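You operate a simulated robot arm through the tools that you are given. There is no shell and no other tool. Be economical: measure what you need, move in short steps, check, and stop when the job is done.

The job below is to be done with a simulated robot arm. You get a single attempt, and the scene is never put back.

Task
Put things in order on the folding table. At the end: the grey lint ball from the folding table stands where the striped blue sock ball stood; the white cleaner bottle (marked "STAIN GEL") from the folding table stands where the grey lint ball stood; the striped blue sock ball from the folding table stands where the blue tab box stood; the blue tab box from the folding table stands on top of the green soap; whatever was shut is shut again. Leave all else as you found it, and nothing knocked over.
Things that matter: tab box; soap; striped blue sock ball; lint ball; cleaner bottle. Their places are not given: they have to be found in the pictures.

The check looks at the end state, three seconds after you hand in, the way a careful person would. Anything else that was tipped, shoved, dropped, spilled or broken makes it a failure.

Robot
A 6-joint arm with a two-finger parallel gripper, fixed in place. Base frame: the origin is at the foot of the arm, x ahead of it, y to its left, z up; the work surface is at about z = 0. Readings come in m, degrees, newtons and seconds.
With the tool pointing down near the work surface it reaches from about 0.12 to 0.5 m from the base axis. Its first joint turns from -72.0 to 72.0 degrees. Payload 0.65 kg.
The TCP is the grasp point between the finger pads, 0.025 m short of the fingertips. In the tool frame z runs along the fingers and y along their closing line. The gripper opens to 0.076 m. The fingers are 0.018 m wide and 0.01 m thick; the gripper's body (0.036 by 0.078 m) begins 0.045 m behind the TCP.
Orientation is that of the tool frame in the base frame, as [roll, pitch, yaw] about the fixed x, y, z axes, in that order (R = Rz(yaw) Ry(pitch) Rx(roll)). With the fingers straight down and closing along the base's y, the tool's x points along the base's -x, its y along +y and its z along -z.

Tools
- The arm moves only by the tool servo_tool. Its argument "increments" is a list of rows, each an object of numbers (a shift or turn left out is 0, a gripper value left out holds the last): "ax", "ay", "az": the turn, a rotation vector about the tool's x, y, z in degrees; "tx", "ty", "tz": the shift along the tool's x, y, z in m; "gripper": the closure in counts, from 0 (fully open) to 255 (shut). In form: [{"ax": .., "ay": .., "az": .., "tx": .., "ty": .., "tz": .., "gripper": ..}, ...]. A call has 1 to 10 rows; each row shifts and turns the commanded pose from where the row before left it, along the tool's axes as they then stand. A row lasts 0.2 s, in which the tool goes at most 0.05 m and 8.6 degrees; a call with a longer step from one row to the next is refused whole, and so is a gripper value outside its range. Where a pose cannot be reached the arm comes as near as it can. A force on the tool above 40 N (or 10 N above the force at the start of the call, whichever is more), or a blocked arm, ends the call early, and 0.2 s more pass. Each finger travels about 0.108 m/s and halts on what it meets, pressing with about 26 N; the grip force reading is that of the motor and also rises with nothing between the fingers. The clock runs only during rows and for 0.2 s after the last one: add rows that do not move to give the fingers time. The reply holds the time, the measured pose of the TCP, the force on the tool along the base axes, the opening and the grip force, in the units named above and with some noise.
- Cameras (640 x 400 px; columns grow to the right, rows downward): "scene" is fixed at [0.0362, 0.2672, 0.3906]; the picture's right is [-0.89, -0.45, 0.00], its down [-0.31, 0.63, -0.72] and it looks along [0.32, -0.64, -0.70] (base axes); focal length 214 px, centre (320, 200). "wrist" rides on the gripper at [-0.028, 0, -0.045] in the tool frame; the picture's right is [0.00, -1.00, 0.00], its down [0.97, 0.00, -0.24] and it looks along [0.24, 0.00, 0.97] (tool axes); focal length 218 px, centre (320, 200).
- capture(camera): a new picture of that camera. The clock stands still meanwhile.
- probe_pixels(camera, pixels): for up to 12 pixels [column, row] of the newest picture of that camera ("zoom" is the newest enlarged one), the place [x, y, z] in the base frame of the surface seen there, good to about 0.002 m. The clock stands still meanwhile.
- enlarge(camera, box): a new picture of the part [left, top, right, bottom] of that camera's present view, enlarged. The clock stands still meanwhile.
- close_job(): hands the job in; it is judged then, once.

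Work in short steps. Measure before you move; look again where a grasp or a placing could have gone wrong, and mend it. You have 80 turns and 46 pictures in all, those below and enlarged ones among them. Open the gripper and draw the arm clear of the work before you hand the job in, unless the task says otherwise; then end with one line.

The tools are called after ">>>" by a JSON object that holds its "name" and its "arguments". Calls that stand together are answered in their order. servo_tool: Moves the arm, as the interface text tells. Its arguments: {"type":"object","properties":{"increments":{"type":"array","items":{"type":"object","properties":{"ax":{"type":"number"},"ay":{"type":"number"},"az":{"type":"number"},"tx":{"type":"number"},"ty":{"type":"number"},"tz":{"type":"number"},"gripper":{"type":"number"}}}}},"required":["increments"]} The other tools are called the same way: capture (camera) takes a picture; probe_pixels (camera, pixels) gives the place of the surface under pixels of a picture; enlarge (camera, box) takes an enlarged picture of a part of a camera's view; close_job () hands the job in.

At the start:

```text
t: 0.0
eef_pos: [0.2221, 0.0015, 0.2341]
tool_rot: [-179.9, 0.0, 180.0]
force: [0.5, -0.2, 0.1]
gripper_width: 0.0759
finger_force: 0.0
```

scene: 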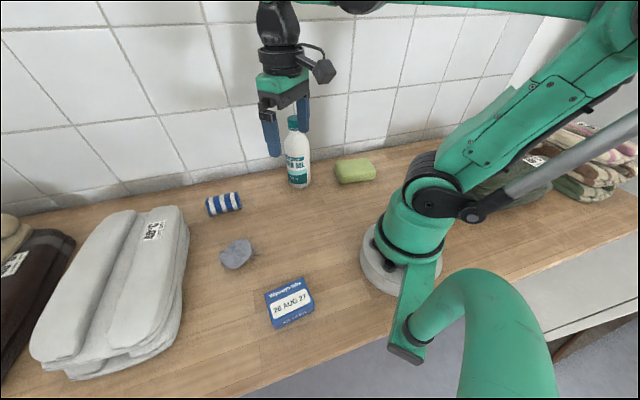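
wrist: 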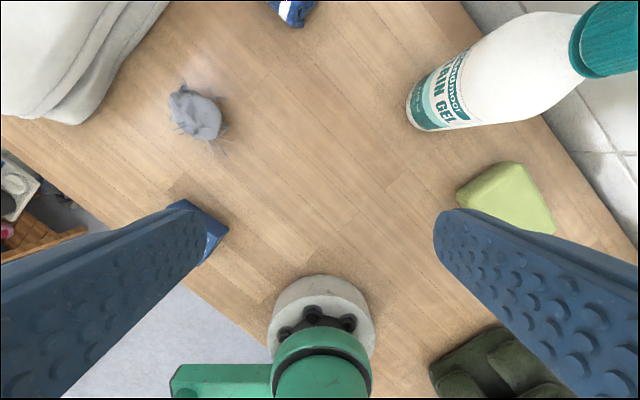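

The scene shows the sock at (223,203), lint at (236,255), box at (290,302), bottle at (298,165) and soap at (355,170). I'll enlarge the view for detail.

>>> {"name": "enlarge", "arguments": {"camera": "scene", "box": [190, 100, 390, 340]}}

>>> {"name": "probe_pixels", "arguments": {"camera": "scene", "pixels": [[208, 198], [239, 194], [242, 207], [212, 215], [224, 196], [236, 247], [222, 256], [251, 250], [237, 268], [297, 120], [297, 185], [298, 155]]}}

>>> {"name": "probe_pixels", "arguments": {"camera": "scene", "pixels": [[265, 291], [304, 278], [314, 306], [273, 327], [290, 300], [335, 162], [371, 159], [376, 176], [340, 183], [355, 165], [290, 120], [308, 175]]}}

```text
1.67 times, centred on (290, 220) of scene
```

zoom: 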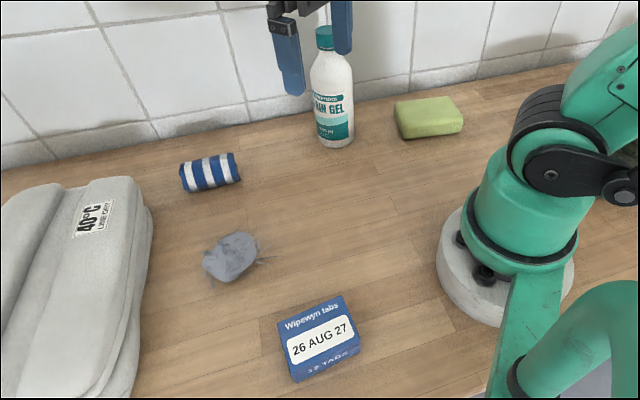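

```text
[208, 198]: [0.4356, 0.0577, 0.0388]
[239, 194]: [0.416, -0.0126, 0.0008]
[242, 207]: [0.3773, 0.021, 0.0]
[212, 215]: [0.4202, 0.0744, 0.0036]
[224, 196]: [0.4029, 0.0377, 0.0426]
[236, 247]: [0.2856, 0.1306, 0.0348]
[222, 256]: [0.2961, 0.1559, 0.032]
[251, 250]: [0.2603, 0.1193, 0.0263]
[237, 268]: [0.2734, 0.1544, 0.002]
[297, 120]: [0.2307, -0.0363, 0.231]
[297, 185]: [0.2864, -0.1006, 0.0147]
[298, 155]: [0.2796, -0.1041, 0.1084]
```

```text
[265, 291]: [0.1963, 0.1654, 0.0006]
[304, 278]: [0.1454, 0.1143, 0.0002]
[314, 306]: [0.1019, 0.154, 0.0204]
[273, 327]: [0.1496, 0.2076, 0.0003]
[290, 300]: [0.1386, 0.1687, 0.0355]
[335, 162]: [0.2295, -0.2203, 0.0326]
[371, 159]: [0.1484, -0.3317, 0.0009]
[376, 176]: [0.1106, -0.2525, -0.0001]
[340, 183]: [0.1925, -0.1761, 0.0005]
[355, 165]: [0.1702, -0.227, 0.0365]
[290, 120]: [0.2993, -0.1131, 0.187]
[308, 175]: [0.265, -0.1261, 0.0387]
```

I'll probe edges in the zoom picture: box top corners near (279,322), (341,297), (356,334), (292,364); soap top; sock ends; lint outline; bottle sides.

>>> {"name": "probe_pixels", "arguments": {"camera": "zoom", "pixels": [[281, 323], [340, 298], [357, 337], [294, 368], [318, 333], [296, 378], [358, 348], [323, 372], [396, 104], [447, 98], [460, 118], [404, 126]]}}

>>> {"name": "probe_pixels", "arguments": {"camera": "zoom", "pixels": [[182, 167], [232, 155], [239, 178], [189, 189], [206, 165], [212, 186], [206, 262], [232, 234], [255, 245], [232, 280], [246, 268], [230, 250]]}}

>>> {"name": "probe_pixels", "arguments": {"camera": "zoom", "pixels": [[325, 30], [325, 45], [313, 80], [351, 80], [332, 80], [335, 142], [321, 135], [352, 132], [400, 135], [430, 136], [461, 129], [428, 112]]}}

```text
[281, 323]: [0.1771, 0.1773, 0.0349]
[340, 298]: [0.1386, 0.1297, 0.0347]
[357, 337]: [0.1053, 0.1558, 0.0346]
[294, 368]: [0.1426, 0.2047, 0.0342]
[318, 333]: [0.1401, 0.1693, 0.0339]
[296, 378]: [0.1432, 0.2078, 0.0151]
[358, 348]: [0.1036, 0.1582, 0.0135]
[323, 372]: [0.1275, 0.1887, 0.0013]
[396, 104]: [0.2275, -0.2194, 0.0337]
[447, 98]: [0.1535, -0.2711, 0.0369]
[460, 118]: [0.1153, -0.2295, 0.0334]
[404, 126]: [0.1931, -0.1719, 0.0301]
```

```text
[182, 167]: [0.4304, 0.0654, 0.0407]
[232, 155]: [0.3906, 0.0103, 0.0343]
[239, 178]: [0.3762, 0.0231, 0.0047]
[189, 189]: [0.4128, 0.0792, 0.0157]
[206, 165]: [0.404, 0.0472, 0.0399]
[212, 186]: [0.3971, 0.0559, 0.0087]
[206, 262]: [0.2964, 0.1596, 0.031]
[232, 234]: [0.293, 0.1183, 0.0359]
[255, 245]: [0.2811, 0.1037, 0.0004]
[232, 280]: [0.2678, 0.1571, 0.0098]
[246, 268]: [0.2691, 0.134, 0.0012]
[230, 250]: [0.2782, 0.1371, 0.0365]
```

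```text
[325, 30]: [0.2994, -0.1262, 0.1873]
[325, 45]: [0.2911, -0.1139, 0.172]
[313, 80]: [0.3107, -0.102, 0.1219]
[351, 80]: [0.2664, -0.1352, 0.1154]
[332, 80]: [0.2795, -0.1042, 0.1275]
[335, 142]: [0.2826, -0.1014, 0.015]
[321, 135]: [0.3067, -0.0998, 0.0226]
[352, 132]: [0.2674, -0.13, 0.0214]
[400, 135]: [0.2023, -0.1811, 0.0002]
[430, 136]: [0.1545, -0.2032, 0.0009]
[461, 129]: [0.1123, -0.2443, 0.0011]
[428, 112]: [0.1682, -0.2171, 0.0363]
```

Box: top centre ≈(0.141,0.167), 0.061×0.043, top z 0.035, short side along ≈141.6°. Soap centre ≈(0.172,-0.223), long axis ≈36°. I move above the box and turn the tool by 51.6°.

>>> {"name": "servo_tool", "arguments": {"increments": [{"tx": 0.02025, "ty": 0.0414, "gripper": 0}, {"tx": 0.02025, "ty": 0.0414}, {"tx": 0.02025, "ty": 0.0414}, {"tx": 0.02025, "ty": 0.0414}, {"az": -8.6}, {"az": -8.6}, {"az": -8.6}, {"az": -8.6}, {"az": -8.6}, {"az": -8.6}]}}

>>> {"name": "capture", "arguments": {"camera": "wrist"}}

>>> {"name": "capture", "arguments": {"camera": "scene"}}

```text
t: 2.2
eef_pos: [0.1431, 0.1677, 0.2341]
tool_rot: [-180.0, 0.0, -128.2]
force: [0.8, -0.2, 1.5]
gripper_width: 0.076
finger_force: 0.0
```

```text
42 pictures are left
```

wrist: 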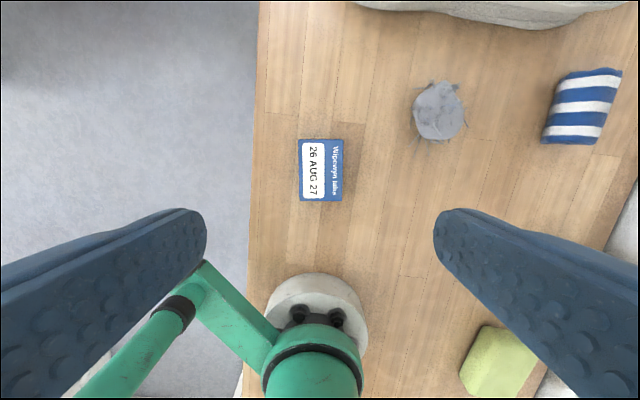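

```text
41 pictures are left
```

scene: 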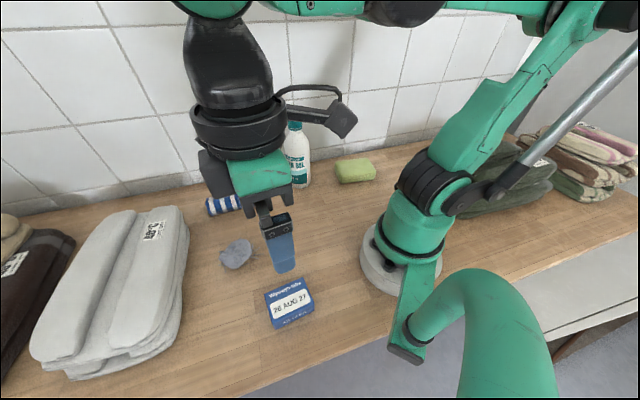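

The wrist view shows the box (299-343, 139-201), square to the picture, plus lint, sock and soap. I probe those for exact places.

>>> {"name": "probe_pixels", "arguments": {"camera": "wrist", "pixels": [[301, 142], [341, 142], [341, 198], [303, 198], [440, 84], [416, 108], [464, 113], [440, 138], [568, 78], [618, 76], [598, 140], [546, 138]]}}

>>> {"name": "probe_pixels", "arguments": {"camera": "wrist", "pixels": [[487, 328], [534, 365], [462, 375], [440, 110], [582, 107], [625, 225], [500, 360]]}}

>>> {"name": "probe_pixels", "arguments": {"camera": "scene", "pixels": [[330, 145], [380, 140], [240, 165], [270, 160], [130, 190], [180, 215], [185, 265], [160, 340], [350, 90], [140, 100]]}}

```text
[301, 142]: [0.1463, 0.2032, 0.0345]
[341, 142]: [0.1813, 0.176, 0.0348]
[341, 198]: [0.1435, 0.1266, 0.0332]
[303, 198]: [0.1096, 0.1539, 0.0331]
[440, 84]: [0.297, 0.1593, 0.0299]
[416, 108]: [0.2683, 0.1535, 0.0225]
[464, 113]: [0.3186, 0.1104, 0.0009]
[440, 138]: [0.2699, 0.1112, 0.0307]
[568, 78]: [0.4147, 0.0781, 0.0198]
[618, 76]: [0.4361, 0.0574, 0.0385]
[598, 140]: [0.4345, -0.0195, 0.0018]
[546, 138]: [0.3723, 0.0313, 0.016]
```

```text
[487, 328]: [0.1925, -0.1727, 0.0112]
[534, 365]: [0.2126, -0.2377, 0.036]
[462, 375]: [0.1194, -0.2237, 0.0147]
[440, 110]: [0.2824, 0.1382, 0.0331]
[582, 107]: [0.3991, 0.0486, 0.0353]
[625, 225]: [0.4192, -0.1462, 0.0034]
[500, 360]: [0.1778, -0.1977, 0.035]
```

```text
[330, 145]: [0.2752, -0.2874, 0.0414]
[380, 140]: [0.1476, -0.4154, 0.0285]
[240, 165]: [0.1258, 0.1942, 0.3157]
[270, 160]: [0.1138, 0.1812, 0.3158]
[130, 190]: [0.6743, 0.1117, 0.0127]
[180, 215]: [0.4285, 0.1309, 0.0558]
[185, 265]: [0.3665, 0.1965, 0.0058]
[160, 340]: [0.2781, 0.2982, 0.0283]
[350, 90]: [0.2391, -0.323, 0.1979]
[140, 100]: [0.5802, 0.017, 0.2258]
```

Box centre ≈(0.143,0.166), matching the current TCP. I descend to z≈0.030 and close.

>>> {"name": "servo_tool", "arguments": {"increments": [{"tz": 0.042}, {"tz": 0.042}, {"tz": 0.042}, {"tz": 0.042}, {"tz": 0.024}, {"tz": 0.012}, {}, {"gripper": 200}, {}, {}]}}

```text
t: 4.4
eef_pos: [0.1404, 0.1659, 0.031]
tool_rot: [-180.0, 0.0, -128.4]
force: [0.1, 1.0, 0.1]
gripper_width: 0.0493
finger_force: 26.0
```

Gripped at 0.049 m. Lift straight up and check.

>>> {"name": "servo_tool", "arguments": {"increments": [{"tz": -0.02}, {"tz": -0.04}, {"tz": -0.045}, {"tz": -0.045}, {"tz": -0.045}, {"tz": -0.02}]}}

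>>> {"name": "capture", "arguments": {"camera": "wrist"}}

```text
t: 5.8
eef_pos: [0.1412, 0.1674, 0.2456]
tool_rot: [180.0, 0.0, -128.4]
force: [0.3, 0.0, -0.4]
gripper_width: 0.0164
finger_force: 0.1
```

```text
40 pictures are left
```

wrist: 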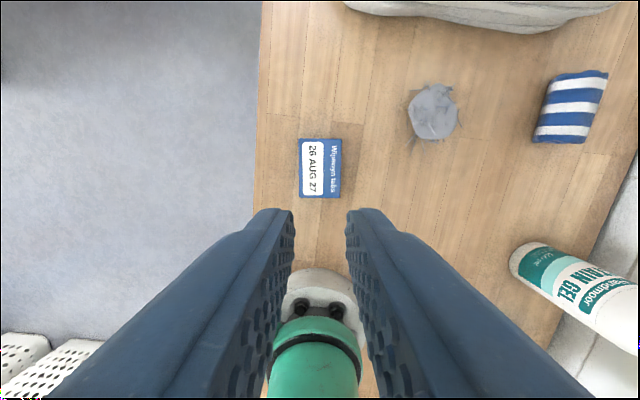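

The box was left behind (fingers closed to 0.016, box still at (320,168)). I check its present pose before a retry.

>>> {"name": "probe_pixels", "arguments": {"camera": "wrist", "pixels": [[301, 141], [340, 141], [340, 195], [302, 195], [320, 168], [299, 168], [342, 168], [298, 150], [344, 150]]}}

>>> {"name": "enlarge", "arguments": {"camera": "scene", "box": [240, 262, 340, 342]}}

```text
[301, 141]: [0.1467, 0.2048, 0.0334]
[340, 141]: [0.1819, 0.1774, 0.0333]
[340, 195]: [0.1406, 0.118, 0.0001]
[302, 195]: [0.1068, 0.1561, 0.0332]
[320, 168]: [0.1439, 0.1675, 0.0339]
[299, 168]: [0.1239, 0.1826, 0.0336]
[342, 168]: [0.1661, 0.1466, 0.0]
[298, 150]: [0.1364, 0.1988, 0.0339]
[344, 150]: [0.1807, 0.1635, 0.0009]
```

```text
5.00 times, centred on (290, 302) of scene
```

zoom: 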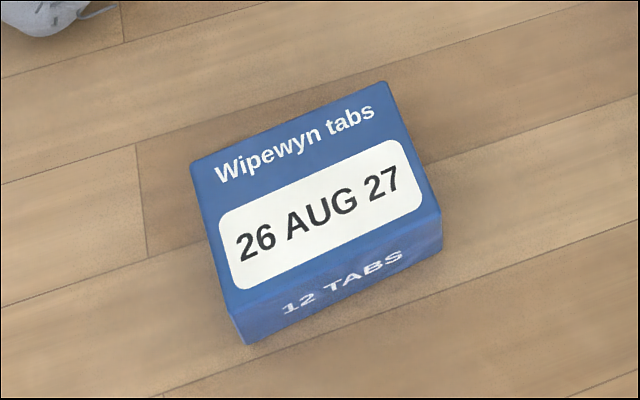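

The box is in place and unrotated. I retry with full closure, a longer hold, and a small slow lift.

>>> {"name": "servo_tool", "arguments": {"increments": [{"tz": 0.042, "gripper": 0}, {"tz": 0.042}, {"tz": 0.042}, {"tz": 0.042}, {"tz": 0.03}, {"tz": 0.019}, {}, {"gripper": 255}, {}, {}]}}

>>> {"name": "servo_tool", "arguments": {"increments": [{}, {"tz": -0.004}, {"tz": -0.004}, {"tz": -0.004}]}}

>>> {"name": "capture", "arguments": {"camera": "scene"}}

```text
t: 8.0
eef_pos: [0.1425, 0.1679, 0.0292]
tool_rot: [179.9, 0.0, -128.3]
force: [-0.3, -0.3, 0.0]
gripper_width: 0.0497
finger_force: 26.3
```

```text
t: 9.0
eef_pos: [0.1416, 0.1674, 0.0404]
tool_rot: [-179.9, 0.0, -128.4]
force: [-0.1, -0.3, -0.7]
gripper_width: 0.0496
finger_force: 25.6
```

```text
38 pictures are left
```

scene: 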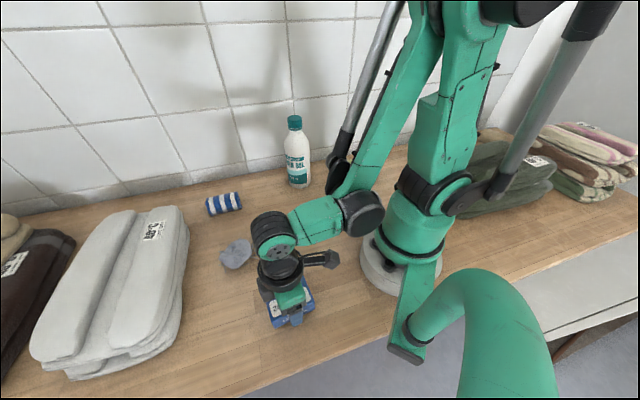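

It holds so far at 0.0496. I look close to see whether the box left the table.

>>> {"name": "enlarge", "arguments": {"camera": "scene", "box": [240, 262, 340, 342]}}

>>> {"name": "capture", "arguments": {"camera": "wrist"}}

```text
5.00 times, centred on (290, 302) of scene
```

zoom: 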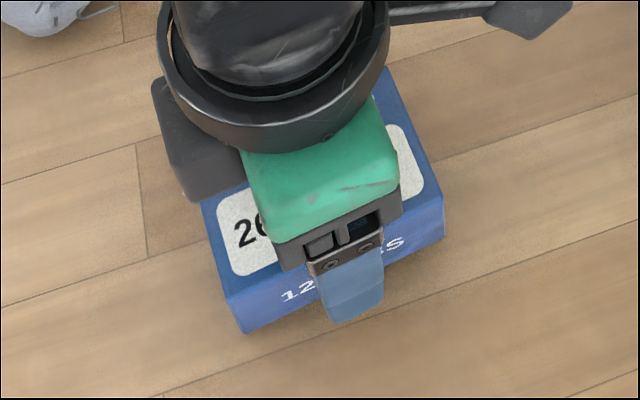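

```text
36 pictures are left
```

wrist: 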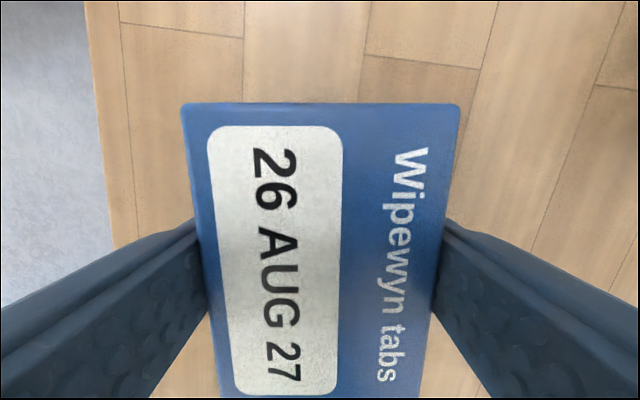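

The box seems lifted a bit; I probe its top in the wrist picture to see whether it slips.

>>> {"name": "probe_pixels", "arguments": {"camera": "wrist", "pixels": [[320, 120], [220, 120], [430, 120], [320, 300], [380, 390], [230, 390]]}}

>>> {"name": "servo_tool", "arguments": {"increments": [{}, {"tz": -0.005}, {"tz": -0.005}, {}, {}]}}

>>> {"name": "capture", "arguments": {"camera": "wrist"}}

>>> {"name": "probe_pixels", "arguments": {"camera": "wrist", "pixels": [[320, 120], [220, 120], [430, 120], [320, 300], [380, 390], [230, 390]]}}

```text
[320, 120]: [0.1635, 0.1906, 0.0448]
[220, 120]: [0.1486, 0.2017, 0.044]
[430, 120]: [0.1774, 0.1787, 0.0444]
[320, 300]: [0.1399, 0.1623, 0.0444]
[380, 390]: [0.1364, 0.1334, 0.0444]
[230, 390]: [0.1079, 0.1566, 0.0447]
```

```text
t: 10.2
eef_pos: [0.1418, 0.168, 0.0488]
tool_rot: [-179.9, 0.0, -128.5]
force: [0.1, -0.4, -1.4]
gripper_width: 0.0493
finger_force: 26.1
```

```text
35 pictures are left
```

wrist: 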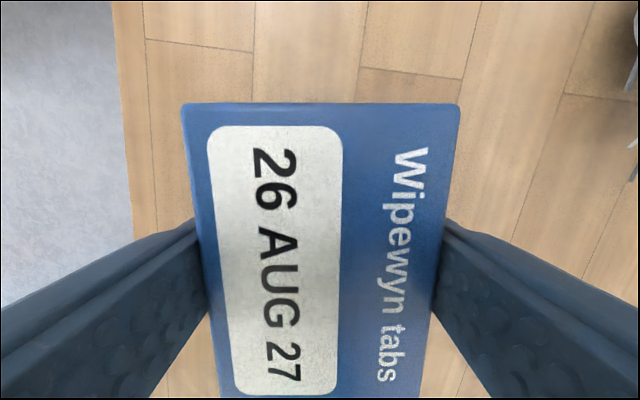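

```text
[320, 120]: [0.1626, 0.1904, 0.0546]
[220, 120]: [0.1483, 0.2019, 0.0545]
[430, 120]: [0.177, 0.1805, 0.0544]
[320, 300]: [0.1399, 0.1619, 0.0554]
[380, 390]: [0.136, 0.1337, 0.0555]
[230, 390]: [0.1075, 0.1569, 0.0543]
```

No slip: the top moved up with the TCP and the box bottom is 0.029 below it. I lift gently to z≈0.15.

>>> {"name": "servo_tool", "arguments": {"increments": [{"tz": -0.01}, {"tz": -0.015}, {"tz": -0.02}, {"tz": -0.02}, {"tz": -0.02}, {"tz": -0.015}, {}]}}

>>> {"name": "servo_tool", "arguments": {"increments": [{"tx": 0.0045, "ty": -0.0126}, {"tx": 0.0078, "ty": -0.0218}, {"tx": 0.0078, "ty": -0.0218}, {"tx": 0.0078, "ty": -0.0218}, {"tx": 0.0078, "ty": -0.0218}, {"tx": 0.0078, "ty": -0.0218}, {"tx": 0.0034, "ty": -0.009}, {}]}}

```text
t: 11.8
eef_pos: [0.1417, 0.1661, 0.1508]
tool_rot: [-179.9, 0.0, -128.4]
force: [0.0, -0.5, -0.6]
gripper_width: 0.0495
finger_force: 25.4
```

```text
t: 13.6
eef_pos: [0.2148, 0.0486, 0.15]
tool_rot: [-179.9, -0.1, -128.3]
force: [-0.5, -1.1, -1.4]
gripper_width: 0.0493
finger_force: 25.7
```

Still held. Next leg to (0.215,-0.08), then turn by 14.8° to line up with the soap.

>>> {"name": "servo_tool", "arguments": {"increments": [{"tx": 0.0101, "ty": -0.008}, {"tx": 0.0168, "ty": -0.0134}, {"tx": 0.0168, "ty": -0.0134}, {"tx": 0.0168, "ty": -0.0134}, {"tx": 0.0168, "ty": -0.0134}, {"tx": 0.0168, "ty": -0.0134}, {"tx": 0.0067, "ty": -0.005, "az": 4.9}, {"az": 4.9}, {"az": 5.0}, {}]}}

>>> {"name": "enlarge", "arguments": {"camera": "scene", "box": [240, 80, 420, 220]}}

```text
t: 15.8
eef_pos: [0.2151, -0.0791, 0.149]
tool_rot: [-180.0, 0.0, -143.3]
force: [-0.1, 0.5, -0.3]
gripper_width: 0.0495
finger_force: 25.5
```

```text
2.86 times, centred on (330, 150) of scene
```

zoom: 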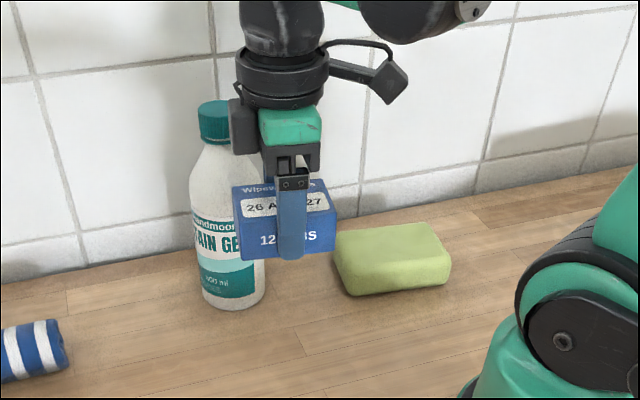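

The soap is clearly visible (335-451, 222-296 in the zoom). I probe its top outline and the bottle cap here.

>>> {"name": "probe_pixels", "arguments": {"camera": "zoom", "pixels": [[340, 236], [425, 225], [446, 258], [352, 272], [390, 240], [355, 294], [450, 278], [338, 250], [214, 103], [214, 125], [200, 125], [229, 118]]}}

```text
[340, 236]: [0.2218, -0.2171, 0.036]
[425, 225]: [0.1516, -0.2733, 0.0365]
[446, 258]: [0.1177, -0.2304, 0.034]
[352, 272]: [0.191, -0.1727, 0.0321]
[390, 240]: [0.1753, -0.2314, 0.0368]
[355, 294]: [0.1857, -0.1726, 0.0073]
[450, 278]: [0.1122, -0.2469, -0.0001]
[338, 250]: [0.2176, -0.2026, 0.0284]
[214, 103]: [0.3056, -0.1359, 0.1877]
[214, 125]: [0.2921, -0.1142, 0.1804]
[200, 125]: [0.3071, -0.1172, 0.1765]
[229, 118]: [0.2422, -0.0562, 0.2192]
```

Soap centre ≈(0.1705,-0.2234), long axis ≈38°; the tool is at 36.7°. I move above it.

>>> {"name": "servo_tool", "arguments": {"increments": [{"tx": 0.0094, "ty": -0.0067}, {"tx": 0.0174, "ty": -0.01275}, {"tx": 0.0174, "ty": -0.01275}, {"tx": 0.0174, "ty": -0.01275}, {"tx": 0.0174, "ty": -0.01275}, {"tx": 0.0174, "ty": -0.01275}, {"tx": 0.0174, "ty": -0.01275}, {"tx": 0.008, "ty": -0.006}, {}, {}]}}

>>> {"name": "capture", "arguments": {"camera": "wrist"}}

>>> {"name": "enlarge", "arguments": {"camera": "scene", "box": [270, 90, 430, 200]}}

```text
t: 18.0
eef_pos: [0.1709, -0.2246, 0.1476]
tool_rot: [180.0, 0.1, -143.1]
force: [0.0, 0.5, -1.4]
gripper_width: 0.0496
finger_force: 26.0
```

```text
33 pictures are left
```

wrist: 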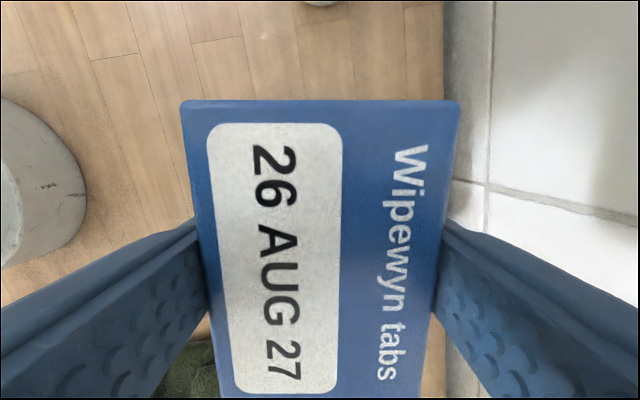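

```text
3.64 times, centred on (350, 145) of scene
```

zoom: 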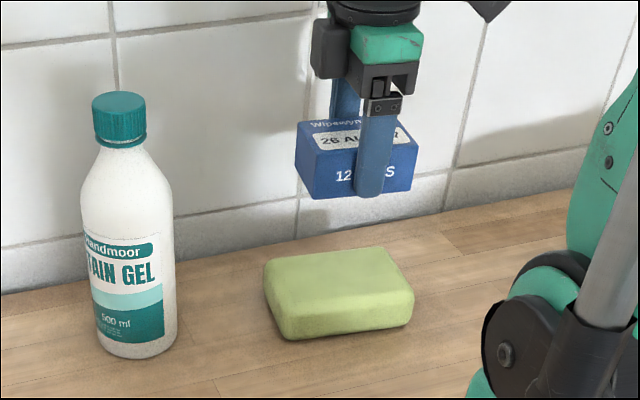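

The box hangs above the soap. I probe the bottle in this clear view and descend to just above contact (expected at TCP ≈0.066).

>>> {"name": "probe_pixels", "arguments": {"camera": "zoom", "pixels": [[120, 96], [95, 120], [143, 120], [119, 120], [84, 220], [169, 220], [126, 220], [110, 345], [155, 345], [132, 354], [119, 105], [119, 146]]}}

>>> {"name": "servo_tool", "arguments": {"increments": [{"tz": 0.01}, {"tz": 0.02}, {"tz": 0.02}, {"tz": 0.015}, {"tz": 0.008}, {"tz": 0.003}, {}]}}

>>> {"name": "enlarge", "arguments": {"camera": "scene", "box": [310, 130, 410, 200]}}

```text
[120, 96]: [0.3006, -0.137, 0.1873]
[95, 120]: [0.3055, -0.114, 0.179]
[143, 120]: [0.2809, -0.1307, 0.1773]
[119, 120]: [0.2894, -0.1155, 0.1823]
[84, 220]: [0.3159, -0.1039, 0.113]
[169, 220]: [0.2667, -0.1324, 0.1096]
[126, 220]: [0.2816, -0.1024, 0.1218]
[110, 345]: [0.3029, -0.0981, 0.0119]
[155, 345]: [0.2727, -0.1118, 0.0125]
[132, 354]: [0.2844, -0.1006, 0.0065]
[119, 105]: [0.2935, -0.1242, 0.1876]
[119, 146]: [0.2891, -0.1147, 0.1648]
```

```text
t: 19.6
eef_pos: [0.1714, -0.2251, 0.073]
tool_rot: [179.9, -0.1, -143.2]
force: [0.2, 0.1, -0.4]
gripper_width: 0.0494
finger_force: 26.1
```

```text
5.71 times, centred on (360, 165) of scene
```

zoom: 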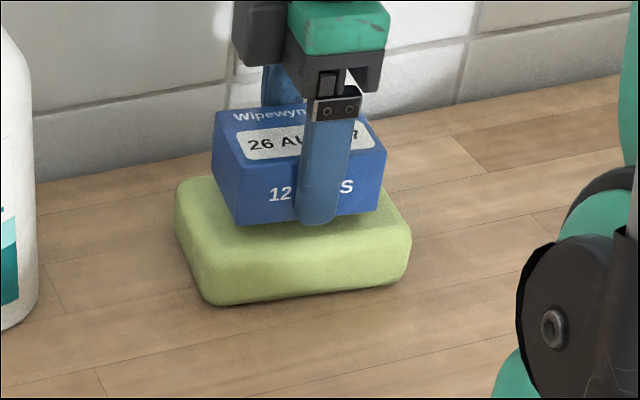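

The box sits a few mm above the soap, centred. I lower it in small steps until force shows.

>>> {"name": "servo_tool", "arguments": {"increments": [{"tz": 0.003}, {"tz": 0.002}, {"tz": 0.001}, {}]}}

>>> {"name": "enlarge", "arguments": {"camera": "scene", "box": [310, 130, 410, 200]}}

```text
t: 20.6
eef_pos: [0.1719, -0.2244, 0.0677]
tool_rot: [180.0, 0.0, -143.1]
force: [-0.4, -0.2, -0.3]
gripper_width: 0.0495
finger_force: 25.9
```

```text
5.71 times, centred on (360, 165) of scene
```

zoom: 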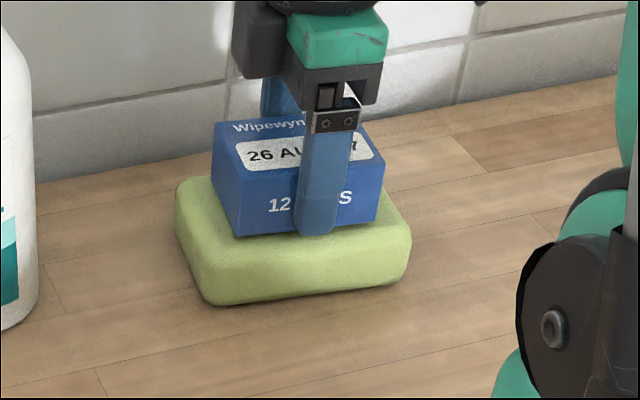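

Centred along the soap. I go on in 1 mm steps.

>>> {"name": "servo_tool", "arguments": {"increments": [{"tz": 0.001}, {"tz": 0.001}, {}]}}

>>> {"name": "servo_tool", "arguments": {"increments": [{"tz": 0.001}, {}]}}

```text
t: 21.4
eef_pos: [0.1725, -0.2237, 0.0658]
tool_rot: [-180.0, 0.0, -143.3]
force: [-0.6, 0.0, -1.1]
gripper_width: 0.0498
finger_force: 26.2
```

```text
t: 22.0
eef_pos: [0.1718, -0.2237, 0.0643]
tool_rot: [180.0, 0.0, -143.1]
force: [0.1, -0.7, -1.9]
gripper_width: 0.0496
finger_force: 25.6
```

>>> {"name": "servo_tool", "arguments": {"increments": [{"tz": 0.001}, {}]}}

>>> {"name": "enlarge", "arguments": {"camera": "scene", "box": [310, 130, 410, 200]}}

```text
t: 22.6
eef_pos: [0.1717, -0.2245, 0.0631]
tool_rot: [180.0, -0.1, -143.3]
force: [-2.1, -1.8, 24.8]
gripper_width: 0.0495
finger_force: 26.2
```

```text
5.71 times, centred on (360, 165) of scene
```

zoom: 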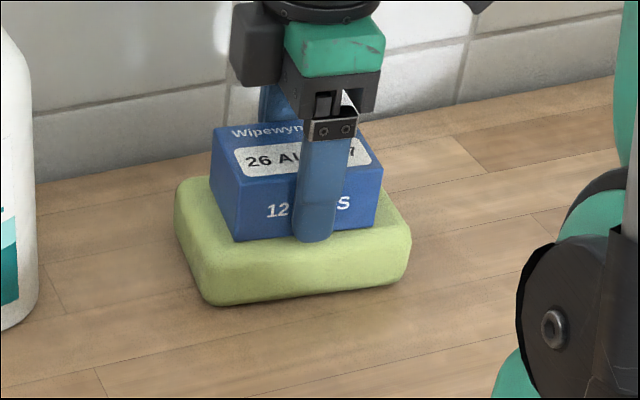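

Contact (24.8 N). I ease 0.5 mm up, release, then draw straight up.

>>> {"name": "servo_tool", "arguments": {"increments": [{"tz": -0.0007}, {"gripper": 0}, {}, {}, {"tz": -0.01}, {"tz": -0.03}, {"tz": -0.04}, {"tz": -0.04}, {"tz": -0.04}, {}]}}

>>> {"name": "capture", "arguments": {"camera": "scene"}}

>>> {"name": "capture", "arguments": {"camera": "wrist"}}

```text
t: 24.8
eef_pos: [0.1725, -0.2256, 0.2254]
tool_rot: [-180.0, 0.0, -143.2]
force: [0.3, 0.0, -0.1]
gripper_width: 0.0759
finger_force: 0.0
```

```text
28 pictures are left
```

scene: 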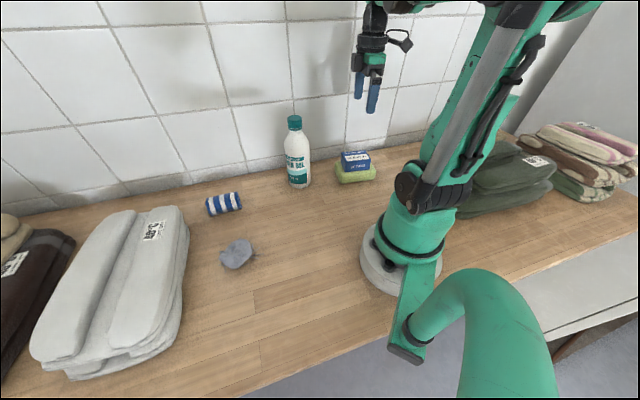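

```text
27 pictures are left
```

wrist: 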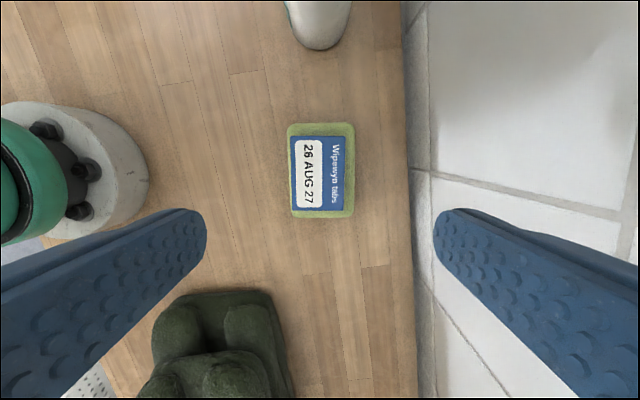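

The box sits centred on the soap (288-355,122-218). Now I move over the sock at about (0.40,0.04), passing at z≈0.225.

>>> {"name": "servo_tool", "arguments": {"increments": [{"tx": -0.02864, "ty": 0.02244}, {"tx": -0.02864, "ty": 0.02244}, {"tx": -0.02864, "ty": 0.02244}, {"tx": -0.02864, "ty": 0.02244}, {"tx": -0.02864, "ty": 0.02244}, {"tx": -0.03616, "ty": -0.00506}, {"tx": -0.03616, "ty": -0.00506}, {"tx": -0.03616, "ty": -0.00506}, {"tx": -0.03616, "ty": -0.00506}, {"tx": -0.03616, "ty": -0.00506}]}}

>>> {"name": "capture", "arguments": {"camera": "wrist"}}

```text
t: 27.0
eef_pos: [0.3779, 0.04, 0.2229]
tool_rot: [-179.9, 0.1, -143.3]
force: [-0.2, -0.6, 0.0]
gripper_width: 0.0759
finger_force: 0.2
```

```text
26 pictures are left
```

wrist: 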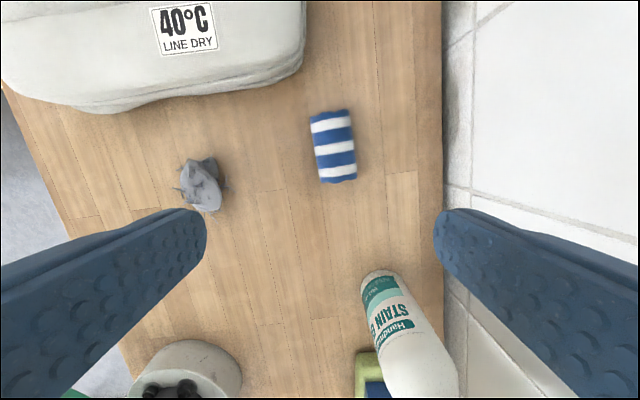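

The sock lies from (329,113) to (338,181), about 7.5° off the tool's x. I probe it and the lint.

>>> {"name": "probe_pixels", "arguments": {"camera": "wrist", "pixels": [[329, 114], [334, 147], [338, 179], [313, 118], [346, 114], [354, 176], [322, 180], [314, 150], [353, 146]]}}

>>> {"name": "probe_pixels", "arguments": {"camera": "wrist", "pixels": [[204, 165], [220, 180], [185, 185], [205, 208], [203, 186], [190, 205], [216, 200]]}}

>>> {"name": "enlarge", "arguments": {"camera": "wrist", "box": [160, 90, 380, 230]}}

```text
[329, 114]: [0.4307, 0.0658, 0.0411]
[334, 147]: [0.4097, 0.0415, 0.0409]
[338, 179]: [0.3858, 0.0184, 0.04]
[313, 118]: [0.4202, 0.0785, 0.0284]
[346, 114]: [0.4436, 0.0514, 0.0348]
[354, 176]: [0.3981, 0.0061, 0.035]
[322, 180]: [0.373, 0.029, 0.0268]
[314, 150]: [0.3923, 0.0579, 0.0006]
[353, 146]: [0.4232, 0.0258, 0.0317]
```

```text
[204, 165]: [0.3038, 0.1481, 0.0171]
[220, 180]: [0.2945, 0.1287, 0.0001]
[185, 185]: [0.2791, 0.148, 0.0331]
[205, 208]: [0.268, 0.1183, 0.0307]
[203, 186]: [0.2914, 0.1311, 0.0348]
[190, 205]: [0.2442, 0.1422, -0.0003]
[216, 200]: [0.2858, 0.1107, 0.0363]
```

```text
2.86 times, centred on (270, 160) of wrist
```

zoom: 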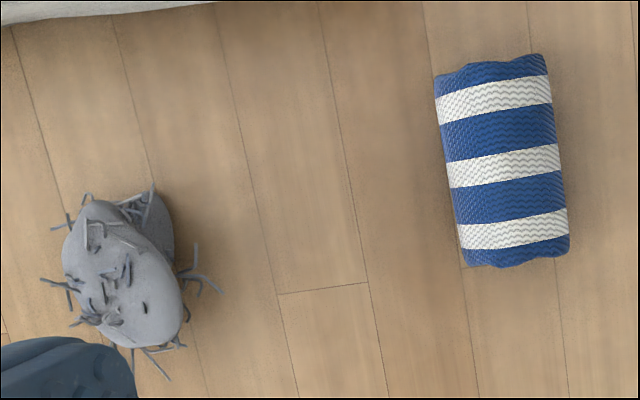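

Sock centre ≈(0.408,0.042), axis at 46.5°. I turn 9.8°, centre over it and go half way down to check.

>>> {"name": "servo_tool", "arguments": {"increments": [{"az": -4.9}, {"az": -4.9}, {"tx": -0.0112, "ty": -0.0104}, {"tx": -0.0111, "ty": -0.0103}, {"tz": 0.04}, {"tz": 0.04}, {"tz": 0.03}, {}]}}

>>> {"name": "capture", "arguments": {"camera": "wrist"}}

```text
t: 28.8
eef_pos: [0.4098, 0.0406, 0.1147]
tool_rot: [179.9, 0.0, -133.4]
force: [-1.0, 0.4, -0.5]
gripper_width: 0.076
finger_force: 0.0
```

```text
24 pictures are left
```

wrist: 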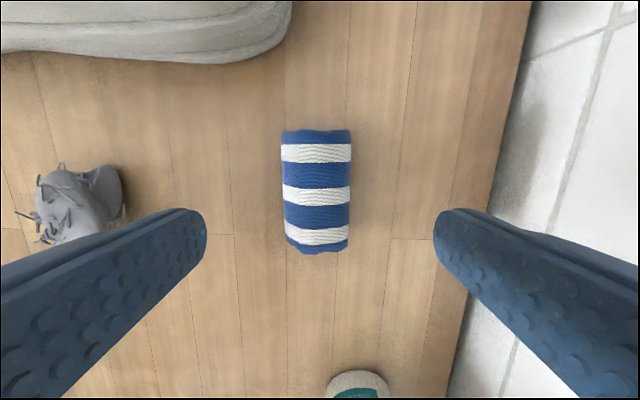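

Well centred (column 318, row 191). I descend to z≈0.0285 and close with a slow test lift.

>>> {"name": "servo_tool", "arguments": {"increments": [{"tz": 0.04}, {"tz": 0.03}, {"tz": 0.0162}, {}, {"gripper": 255}, {}, {}, {}]}}

>>> {"name": "servo_tool", "arguments": {"increments": [{"tz": -0.004}, {"tz": -0.006}, {"tz": -0.01}, {"tz": -0.01}, {}]}}

>>> {"name": "capture", "arguments": {"camera": "wrist"}}

```text
t: 30.6
eef_pos: [0.4085, 0.0414, 0.0294]
tool_rot: [180.0, 0.0, -133.4]
force: [-0.6, 0.8, -0.5]
gripper_width: 0.0475
finger_force: 26.4
```

```text
t: 31.8
eef_pos: [0.4087, 0.0432, 0.0589]
tool_rot: [180.0, 0.0, -133.4]
force: [0.5, -0.4, -1.0]
gripper_width: 0.0474
finger_force: 26.0
```

```text
23 pictures are left
```

wrist: 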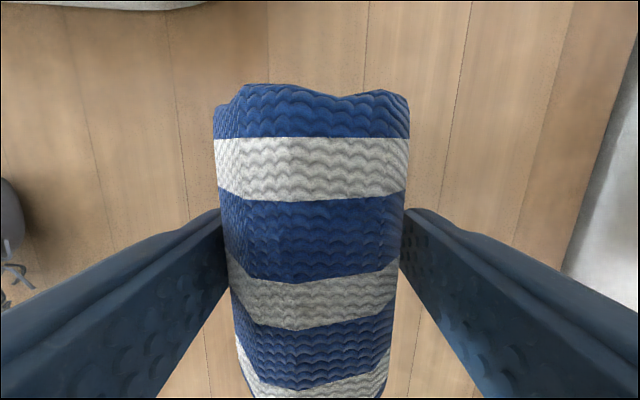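

The sock is held. I lift to z≈0.15 and carry it towards the box's old place (0.1425,0.1665).

>>> {"name": "servo_tool", "arguments": {"increments": [{"tz": -0.015}, {"tz": -0.025}, {"tz": -0.025}, {"tz": -0.02}, {"tz": -0.006}, {}]}}

>>> {"name": "servo_tool", "arguments": {"increments": [{"tx": 0.00566, "ty": 0.0169}, {"tx": 0.0104, "ty": 0.03105}, {"tx": 0.0104, "ty": 0.03105}, {"tx": 0.0104, "ty": 0.03105}, {"tx": 0.0104, "ty": 0.03105}, {"tx": 0.0104, "ty": 0.03105}, {"tx": 0.0104, "ty": 0.03105}, {"tx": 0.0104, "ty": 0.03105}, {"tx": 0.0104, "ty": 0.03105}, {"tx": 0.00434, "ty": 0.0129}]}}

>>> {"name": "capture", "arguments": {"camera": "scene"}}

```text
t: 33.2
eef_pos: [0.4096, 0.0406, 0.1495]
tool_rot: [-179.9, -0.1, -133.4]
force: [0.0, -0.2, 0.1]
gripper_width: 0.0473
finger_force: 26.0
```

```text
t: 35.4
eef_pos: [0.1405, 0.1653, 0.1488]
tool_rot: [179.9, 0.0, -133.4]
force: [0.2, 0.6, -0.3]
gripper_width: 0.0475
finger_force: 25.6
```

```text
22 pictures are left
```

scene: 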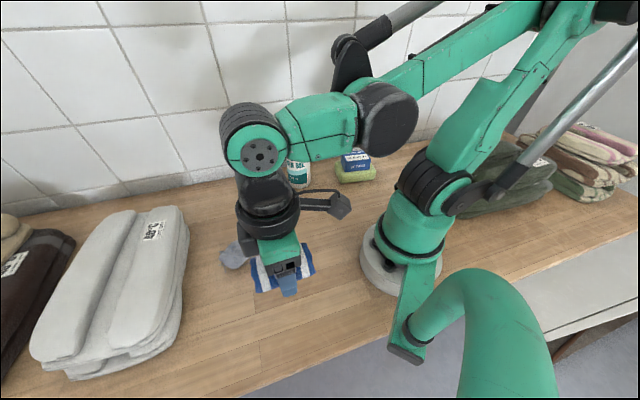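

Over the old box place within 2 mm. I lower to just above contact (expected TCP ≈0.029).

>>> {"name": "servo_tool", "arguments": {"increments": [{"tz": 0.02, "tx": -0.002, "ty": -0.0008}, {"tz": 0.03}, {"tz": 0.03}, {"tz": 0.02}, {"tz": 0.012}, {"tz": 0.004}, {}]}}

>>> {"name": "servo_tool", "arguments": {"increments": [{"tz": 0.002}, {}]}}

>>> {"name": "servo_tool", "arguments": {"increments": [{"tz": 0.001}, {}]}}

```text
t: 37.0
eef_pos: [0.1436, 0.1669, 0.0323]
tool_rot: [-180.0, 0.0, -133.3]
force: [-0.1, 0.3, -0.9]
gripper_width: 0.0474
finger_force: 25.8
```

```text
t: 37.6
eef_pos: [0.1417, 0.1677, 0.0303]
tool_rot: [-180.0, -0.1, -133.3]
force: [-0.2, -0.1, -1.9]
gripper_width: 0.0476
finger_force: 25.9
```

```text
t: 38.2
eef_pos: [0.144, 0.167, 0.0301]
tool_rot: [180.0, 0.0, -133.4]
force: [-0.2, 0.6, -0.8]
gripper_width: 0.0472
finger_force: 25.8
```

Not yet in firm contact; one more mm.

>>> {"name": "servo_tool", "arguments": {"increments": [{"tz": 0.001}, {}]}}

```text
t: 38.8
eef_pos: [0.144, 0.1661, 0.0278]
tool_rot: [180.0, 0.0, -133.4]
force: [0.3, -0.3, -0.1]
gripper_width: 0.0474
finger_force: 25.5
```

>>> {"name": "servo_tool", "arguments": {"increments": [{"tz": 0.001}, {}]}}

```text
t: 39.4
eef_pos: [0.1434, 0.1672, 0.0287]
tool_rot: [-179.9, 0.0, -133.4]
force: [0.4, 0.2, -0.3]
gripper_width: 0.0473
finger_force: 26.1
```

Within about 1 mm of the table. I release and draw up.

>>> {"name": "servo_tool", "arguments": {"increments": [{"gripper": 0}, {}, {}, {"tz": -0.01}, {"tz": -0.04}, {"tz": -0.04}, {"tz": -0.04}, {"tz": -0.04}, {"tz": -0.03}]}}

>>> {"name": "capture", "arguments": {"camera": "wrist"}}

```text
t: 41.4
eef_pos: [0.1451, 0.166, 0.2285]
tool_rot: [-179.9, 0.0, -133.4]
force: [0.3, -0.4, -0.2]
gripper_width: 0.0761
finger_force: 0.1
```

```text
21 pictures are left
```

wrist: 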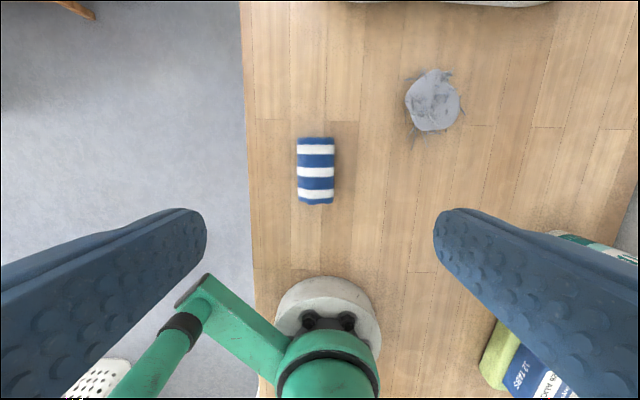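

The sock stands in the box's old place. Now above the lint at ≈(0.282,0.135).

>>> {"name": "servo_tool", "arguments": {"increments": [{"tx": -0.0179, "ty": -0.0302}, {"tx": -0.0179, "ty": -0.0302}, {"tx": -0.0179, "ty": -0.0302}, {"tx": -0.0179, "ty": -0.0302}, {"tz": 0.04}, {"tz": 0.04}, {}]}}

>>> {"name": "capture", "arguments": {"camera": "wrist"}}

```text
t: 43.0
eef_pos: [0.282, 0.1333, 0.1491]
tool_rot: [-180.0, -0.1, -133.4]
force: [0.5, 0.5, 0.7]
gripper_width: 0.0758
finger_force: 0.0
```

```text
20 pictures are left
```

wrist: 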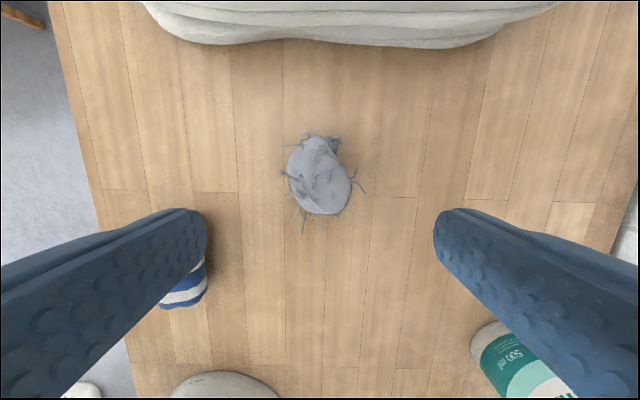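

The lint (288-351,135-215) is centred across the fingers, its long way along them. I probe its outline for the exact place.

>>> {"name": "probe_pixels", "arguments": {"camera": "wrist", "pixels": [[319, 140], [293, 170], [347, 185], [322, 211], [320, 176], [300, 150], [338, 150], [300, 200], [340, 205]]}}

>>> {"name": "enlarge", "arguments": {"camera": "wrist", "box": [260, 110, 380, 240]}}

```text
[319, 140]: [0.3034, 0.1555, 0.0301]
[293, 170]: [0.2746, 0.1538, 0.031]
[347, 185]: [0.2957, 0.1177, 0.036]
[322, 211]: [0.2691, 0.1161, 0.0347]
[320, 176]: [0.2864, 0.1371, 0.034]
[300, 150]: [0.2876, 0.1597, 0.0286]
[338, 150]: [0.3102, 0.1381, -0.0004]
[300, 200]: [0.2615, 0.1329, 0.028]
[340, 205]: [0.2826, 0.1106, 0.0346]
```

```text
3.08 times, centred on (320, 175) of wrist
```

zoom: 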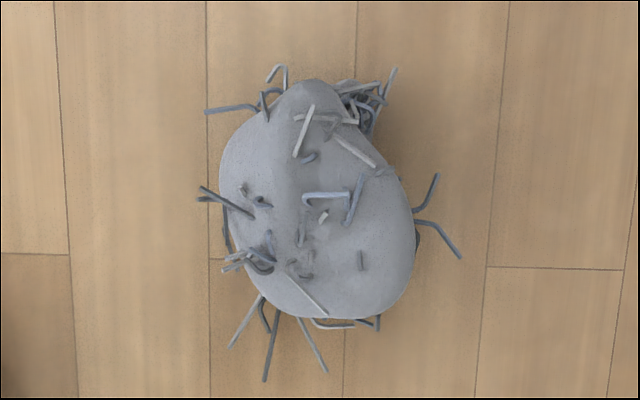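

Lint centre ≈(0.286,0.1365). I turn 12° to match its long axis, shift 5 mm, descend to z≈0.0285 and grip.

>>> {"name": "servo_tool", "arguments": {"increments": [{"az": -6}, {"az": -6}, {"tx": -0.0048, "ty": -0.0017}, {"tz": 0.04}, {"tz": 0.04}, {"tz": 0.03}, {"tz": 0.0106}, {}]}}

>>> {"name": "servo_tool", "arguments": {"increments": [{"gripper": 255}, {}, {}, {}]}}

>>> {"name": "servo_tool", "arguments": {"increments": [{"tz": -0.004}, {"tz": -0.006}, {"tz": -0.01}, {"tz": -0.01}, {}]}}

>>> {"name": "capture", "arguments": {"camera": "wrist"}}

```text
t: 44.8
eef_pos: [0.2852, 0.1389, 0.0271]
tool_rot: [-180.0, 0.1, -121.3]
force: [-0.2, -0.9, 0.1]
gripper_width: 0.0759
finger_force: 0.1
```

```text
t: 45.8
eef_pos: [0.2851, 0.1385, 0.028]
tool_rot: [180.0, 0.1, -121.4]
force: [-0.7, -0.5, -0.1]
gripper_width: 0.044
finger_force: 26.1
```

```text
t: 47.0
eef_pos: [0.284, 0.1394, 0.0569]
tool_rot: [179.9, 0.0, -121.4]
force: [0.6, 0.3, -0.8]
gripper_width: 0.044
finger_force: 26.3
```

```text
18 pictures are left
```

wrist: 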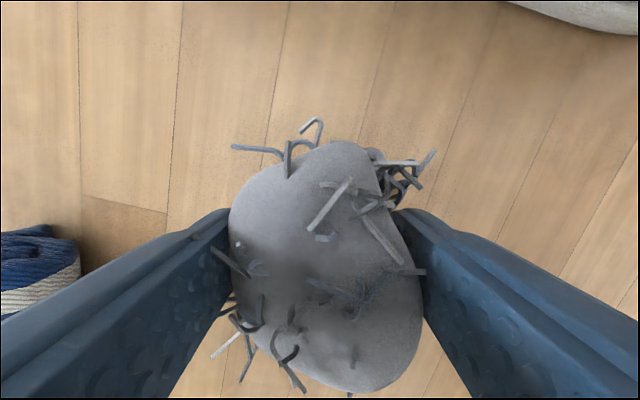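

The lint is held. I lift to z≈0.12 and carry it to the sock's old place (0.4085,0.042).

>>> {"name": "servo_tool", "arguments": {"increments": [{"tz": -0.015}, {"tz": -0.025}, {"tz": -0.02}, {"tx": 0.0015, "ty": -0.013}, {"tx": 0.0031, "ty": -0.0264}, {"tx": 0.0031, "ty": -0.0264}, {"tx": 0.0031, "ty": -0.0264}, {"tx": 0.0031, "ty": -0.0264}, {"tx": 0.0031, "ty": -0.0264}, {"tx": 0.0012, "ty": -0.0113}]}}

>>> {"name": "servo_tool", "arguments": {"increments": [{}, {"tz": 0.02}, {"tz": 0.03}, {"tz": 0.025}, {"tz": 0.008}, {}]}}

>>> {"name": "enlarge", "arguments": {"camera": "scene", "box": [170, 150, 290, 240]}}

```text
t: 49.2
eef_pos: [0.4086, 0.0402, 0.1175]
tool_rot: [179.9, 0.0, -121.3]
force: [0.2, -0.7, -0.7]
gripper_width: 0.0434
finger_force: 26.3
```

```text
t: 50.6
eef_pos: [0.4106, 0.042, 0.0359]
tool_rot: [180.0, 0.0, -121.4]
force: [-0.2, -0.9, -1.2]
gripper_width: 0.0444
finger_force: 26.0
```

```text
4.44 times, centred on (230, 195) of scene
```

zoom: 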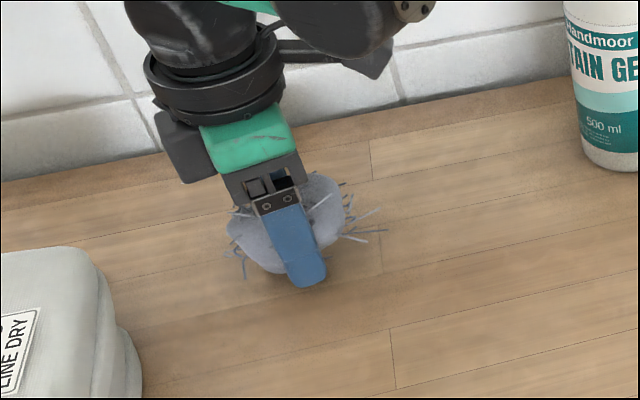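

Position is good. I lower the last 7 mm to the height it was picked at (≈0.028).

>>> {"name": "servo_tool", "arguments": {"increments": [{"tz": 0.004}, {"tz": 0.002}, {"tz": 0.001}, {}]}}

>>> {"name": "servo_tool", "arguments": {"increments": [{"tz": 0.0007}, {}]}}

```text
t: 51.6
eef_pos: [0.4099, 0.0418, 0.0285]
tool_rot: [-179.9, -0.1, -121.4]
force: [-0.2, 0.6, -1.0]
gripper_width: 0.0444
finger_force: 26.1
```

```text
t: 52.2
eef_pos: [0.4092, 0.0418, 0.0281]
tool_rot: [180.0, 0.0, -121.4]
force: [-0.3, -0.6, 2.0]
gripper_width: 0.0445
finger_force: 26.1
```

Slight contact now (+2 N). I release and draw straight up.

>>> {"name": "servo_tool", "arguments": {"increments": [{"gripper": 0}, {}, {}, {"tz": -0.01}, {"tz": -0.04}, {"tz": -0.04}, {"tz": -0.04}, {"tz": -0.04}, {"tz": -0.04}]}}

>>> {"name": "capture", "arguments": {"camera": "wrist"}}

>>> {"name": "capture", "arguments": {"camera": "scene"}}

```text
t: 54.2
eef_pos: [0.4077, 0.042, 0.2388]
tool_rot: [179.9, 0.0, -121.5]
force: [-0.8, 0.4, -0.7]
gripper_width: 0.0761
finger_force: 0.0
```

```text
16 pictures are left
```

wrist: 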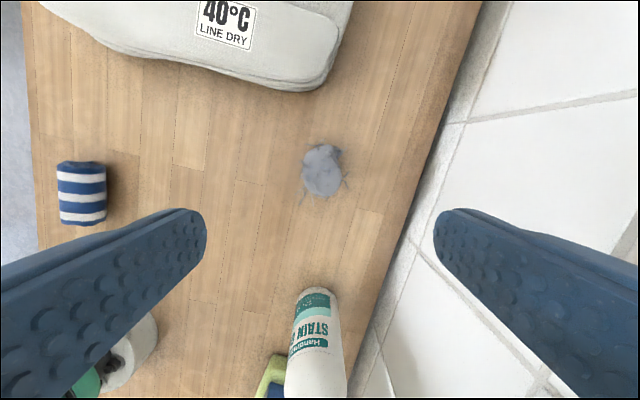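

```text
15 pictures are left
```

scene: 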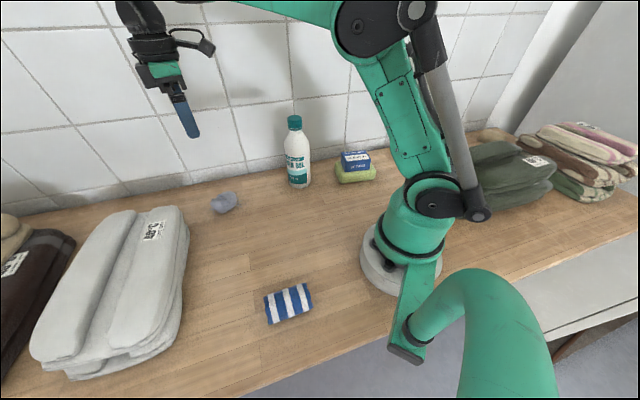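

Lint, sock and box are in place, with everything else undisturbed. For the bottle I'll grip the cap from above: turn to closing along y and move over ≈(0.296,-0.127), tips well above the cap (0.1875).

>>> {"name": "servo_tool", "arguments": {"increments": [{"az": 8.36, "tz": -0.005}, {"az": 8.36, "tz": -0.005}, {"az": 8.36, "tz": -0.005}, {"az": 8.36, "tz": -0.005}, {"az": 8.36}, {"az": 8.36}, {"az": 8.36}, {}]}}

>>> {"name": "servo_tool", "arguments": {"increments": [{"tx": 0.0223, "ty": -0.0338}, {"tx": 0.0223, "ty": -0.0338}, {"tx": 0.0223, "ty": -0.0338}, {"tx": 0.0223, "ty": -0.0338}, {"tx": 0.0223, "ty": -0.0338}, {}]}}

>>> {"name": "capture", "arguments": {"camera": "wrist"}}

>>> {"name": "enlarge", "arguments": {"camera": "scene", "box": [230, 50, 390, 200]}}

```text
t: 56.0
eef_pos: [0.4085, 0.0416, 0.2566]
tool_rot: [180.0, -0.1, 180.0]
force: [0.5, 0.0, 0.0]
gripper_width: 0.0758
finger_force: 0.1
```

```text
t: 57.4
eef_pos: [0.2994, -0.13, 0.2578]
tool_rot: [180.0, 0.0, -180.0]
force: [-0.3, -0.5, -0.5]
gripper_width: 0.0762
finger_force: 0.0
```

```text
14 pictures are left
```

wrist: 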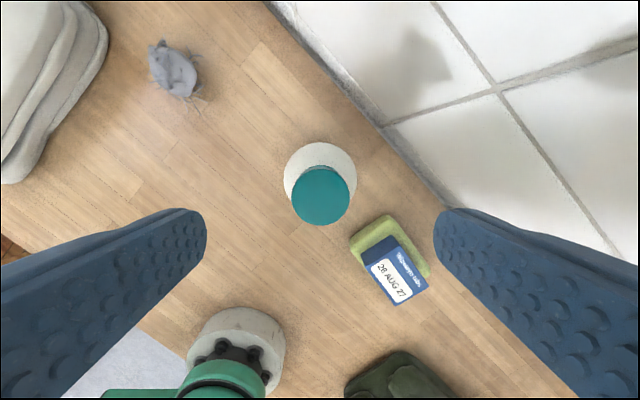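

```text
2.67 times, centred on (310, 125) of scene
```

zoom: 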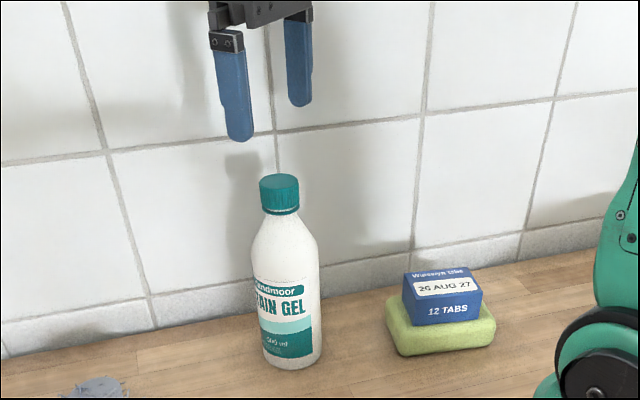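

The cap shows at (291-350,166-225). I probe its rim.

>>> {"name": "probe_pixels", "arguments": {"camera": "wrist", "pixels": [[320, 195], [294, 195], [347, 195], [320, 170], [320, 221], [287, 175], [354, 175], [320, 147]]}}

```text
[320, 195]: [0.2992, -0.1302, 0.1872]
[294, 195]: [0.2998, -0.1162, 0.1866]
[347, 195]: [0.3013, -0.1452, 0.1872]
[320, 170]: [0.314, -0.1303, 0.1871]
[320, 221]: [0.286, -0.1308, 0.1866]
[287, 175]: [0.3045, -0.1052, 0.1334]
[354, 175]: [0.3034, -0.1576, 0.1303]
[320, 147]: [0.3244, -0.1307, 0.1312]
```

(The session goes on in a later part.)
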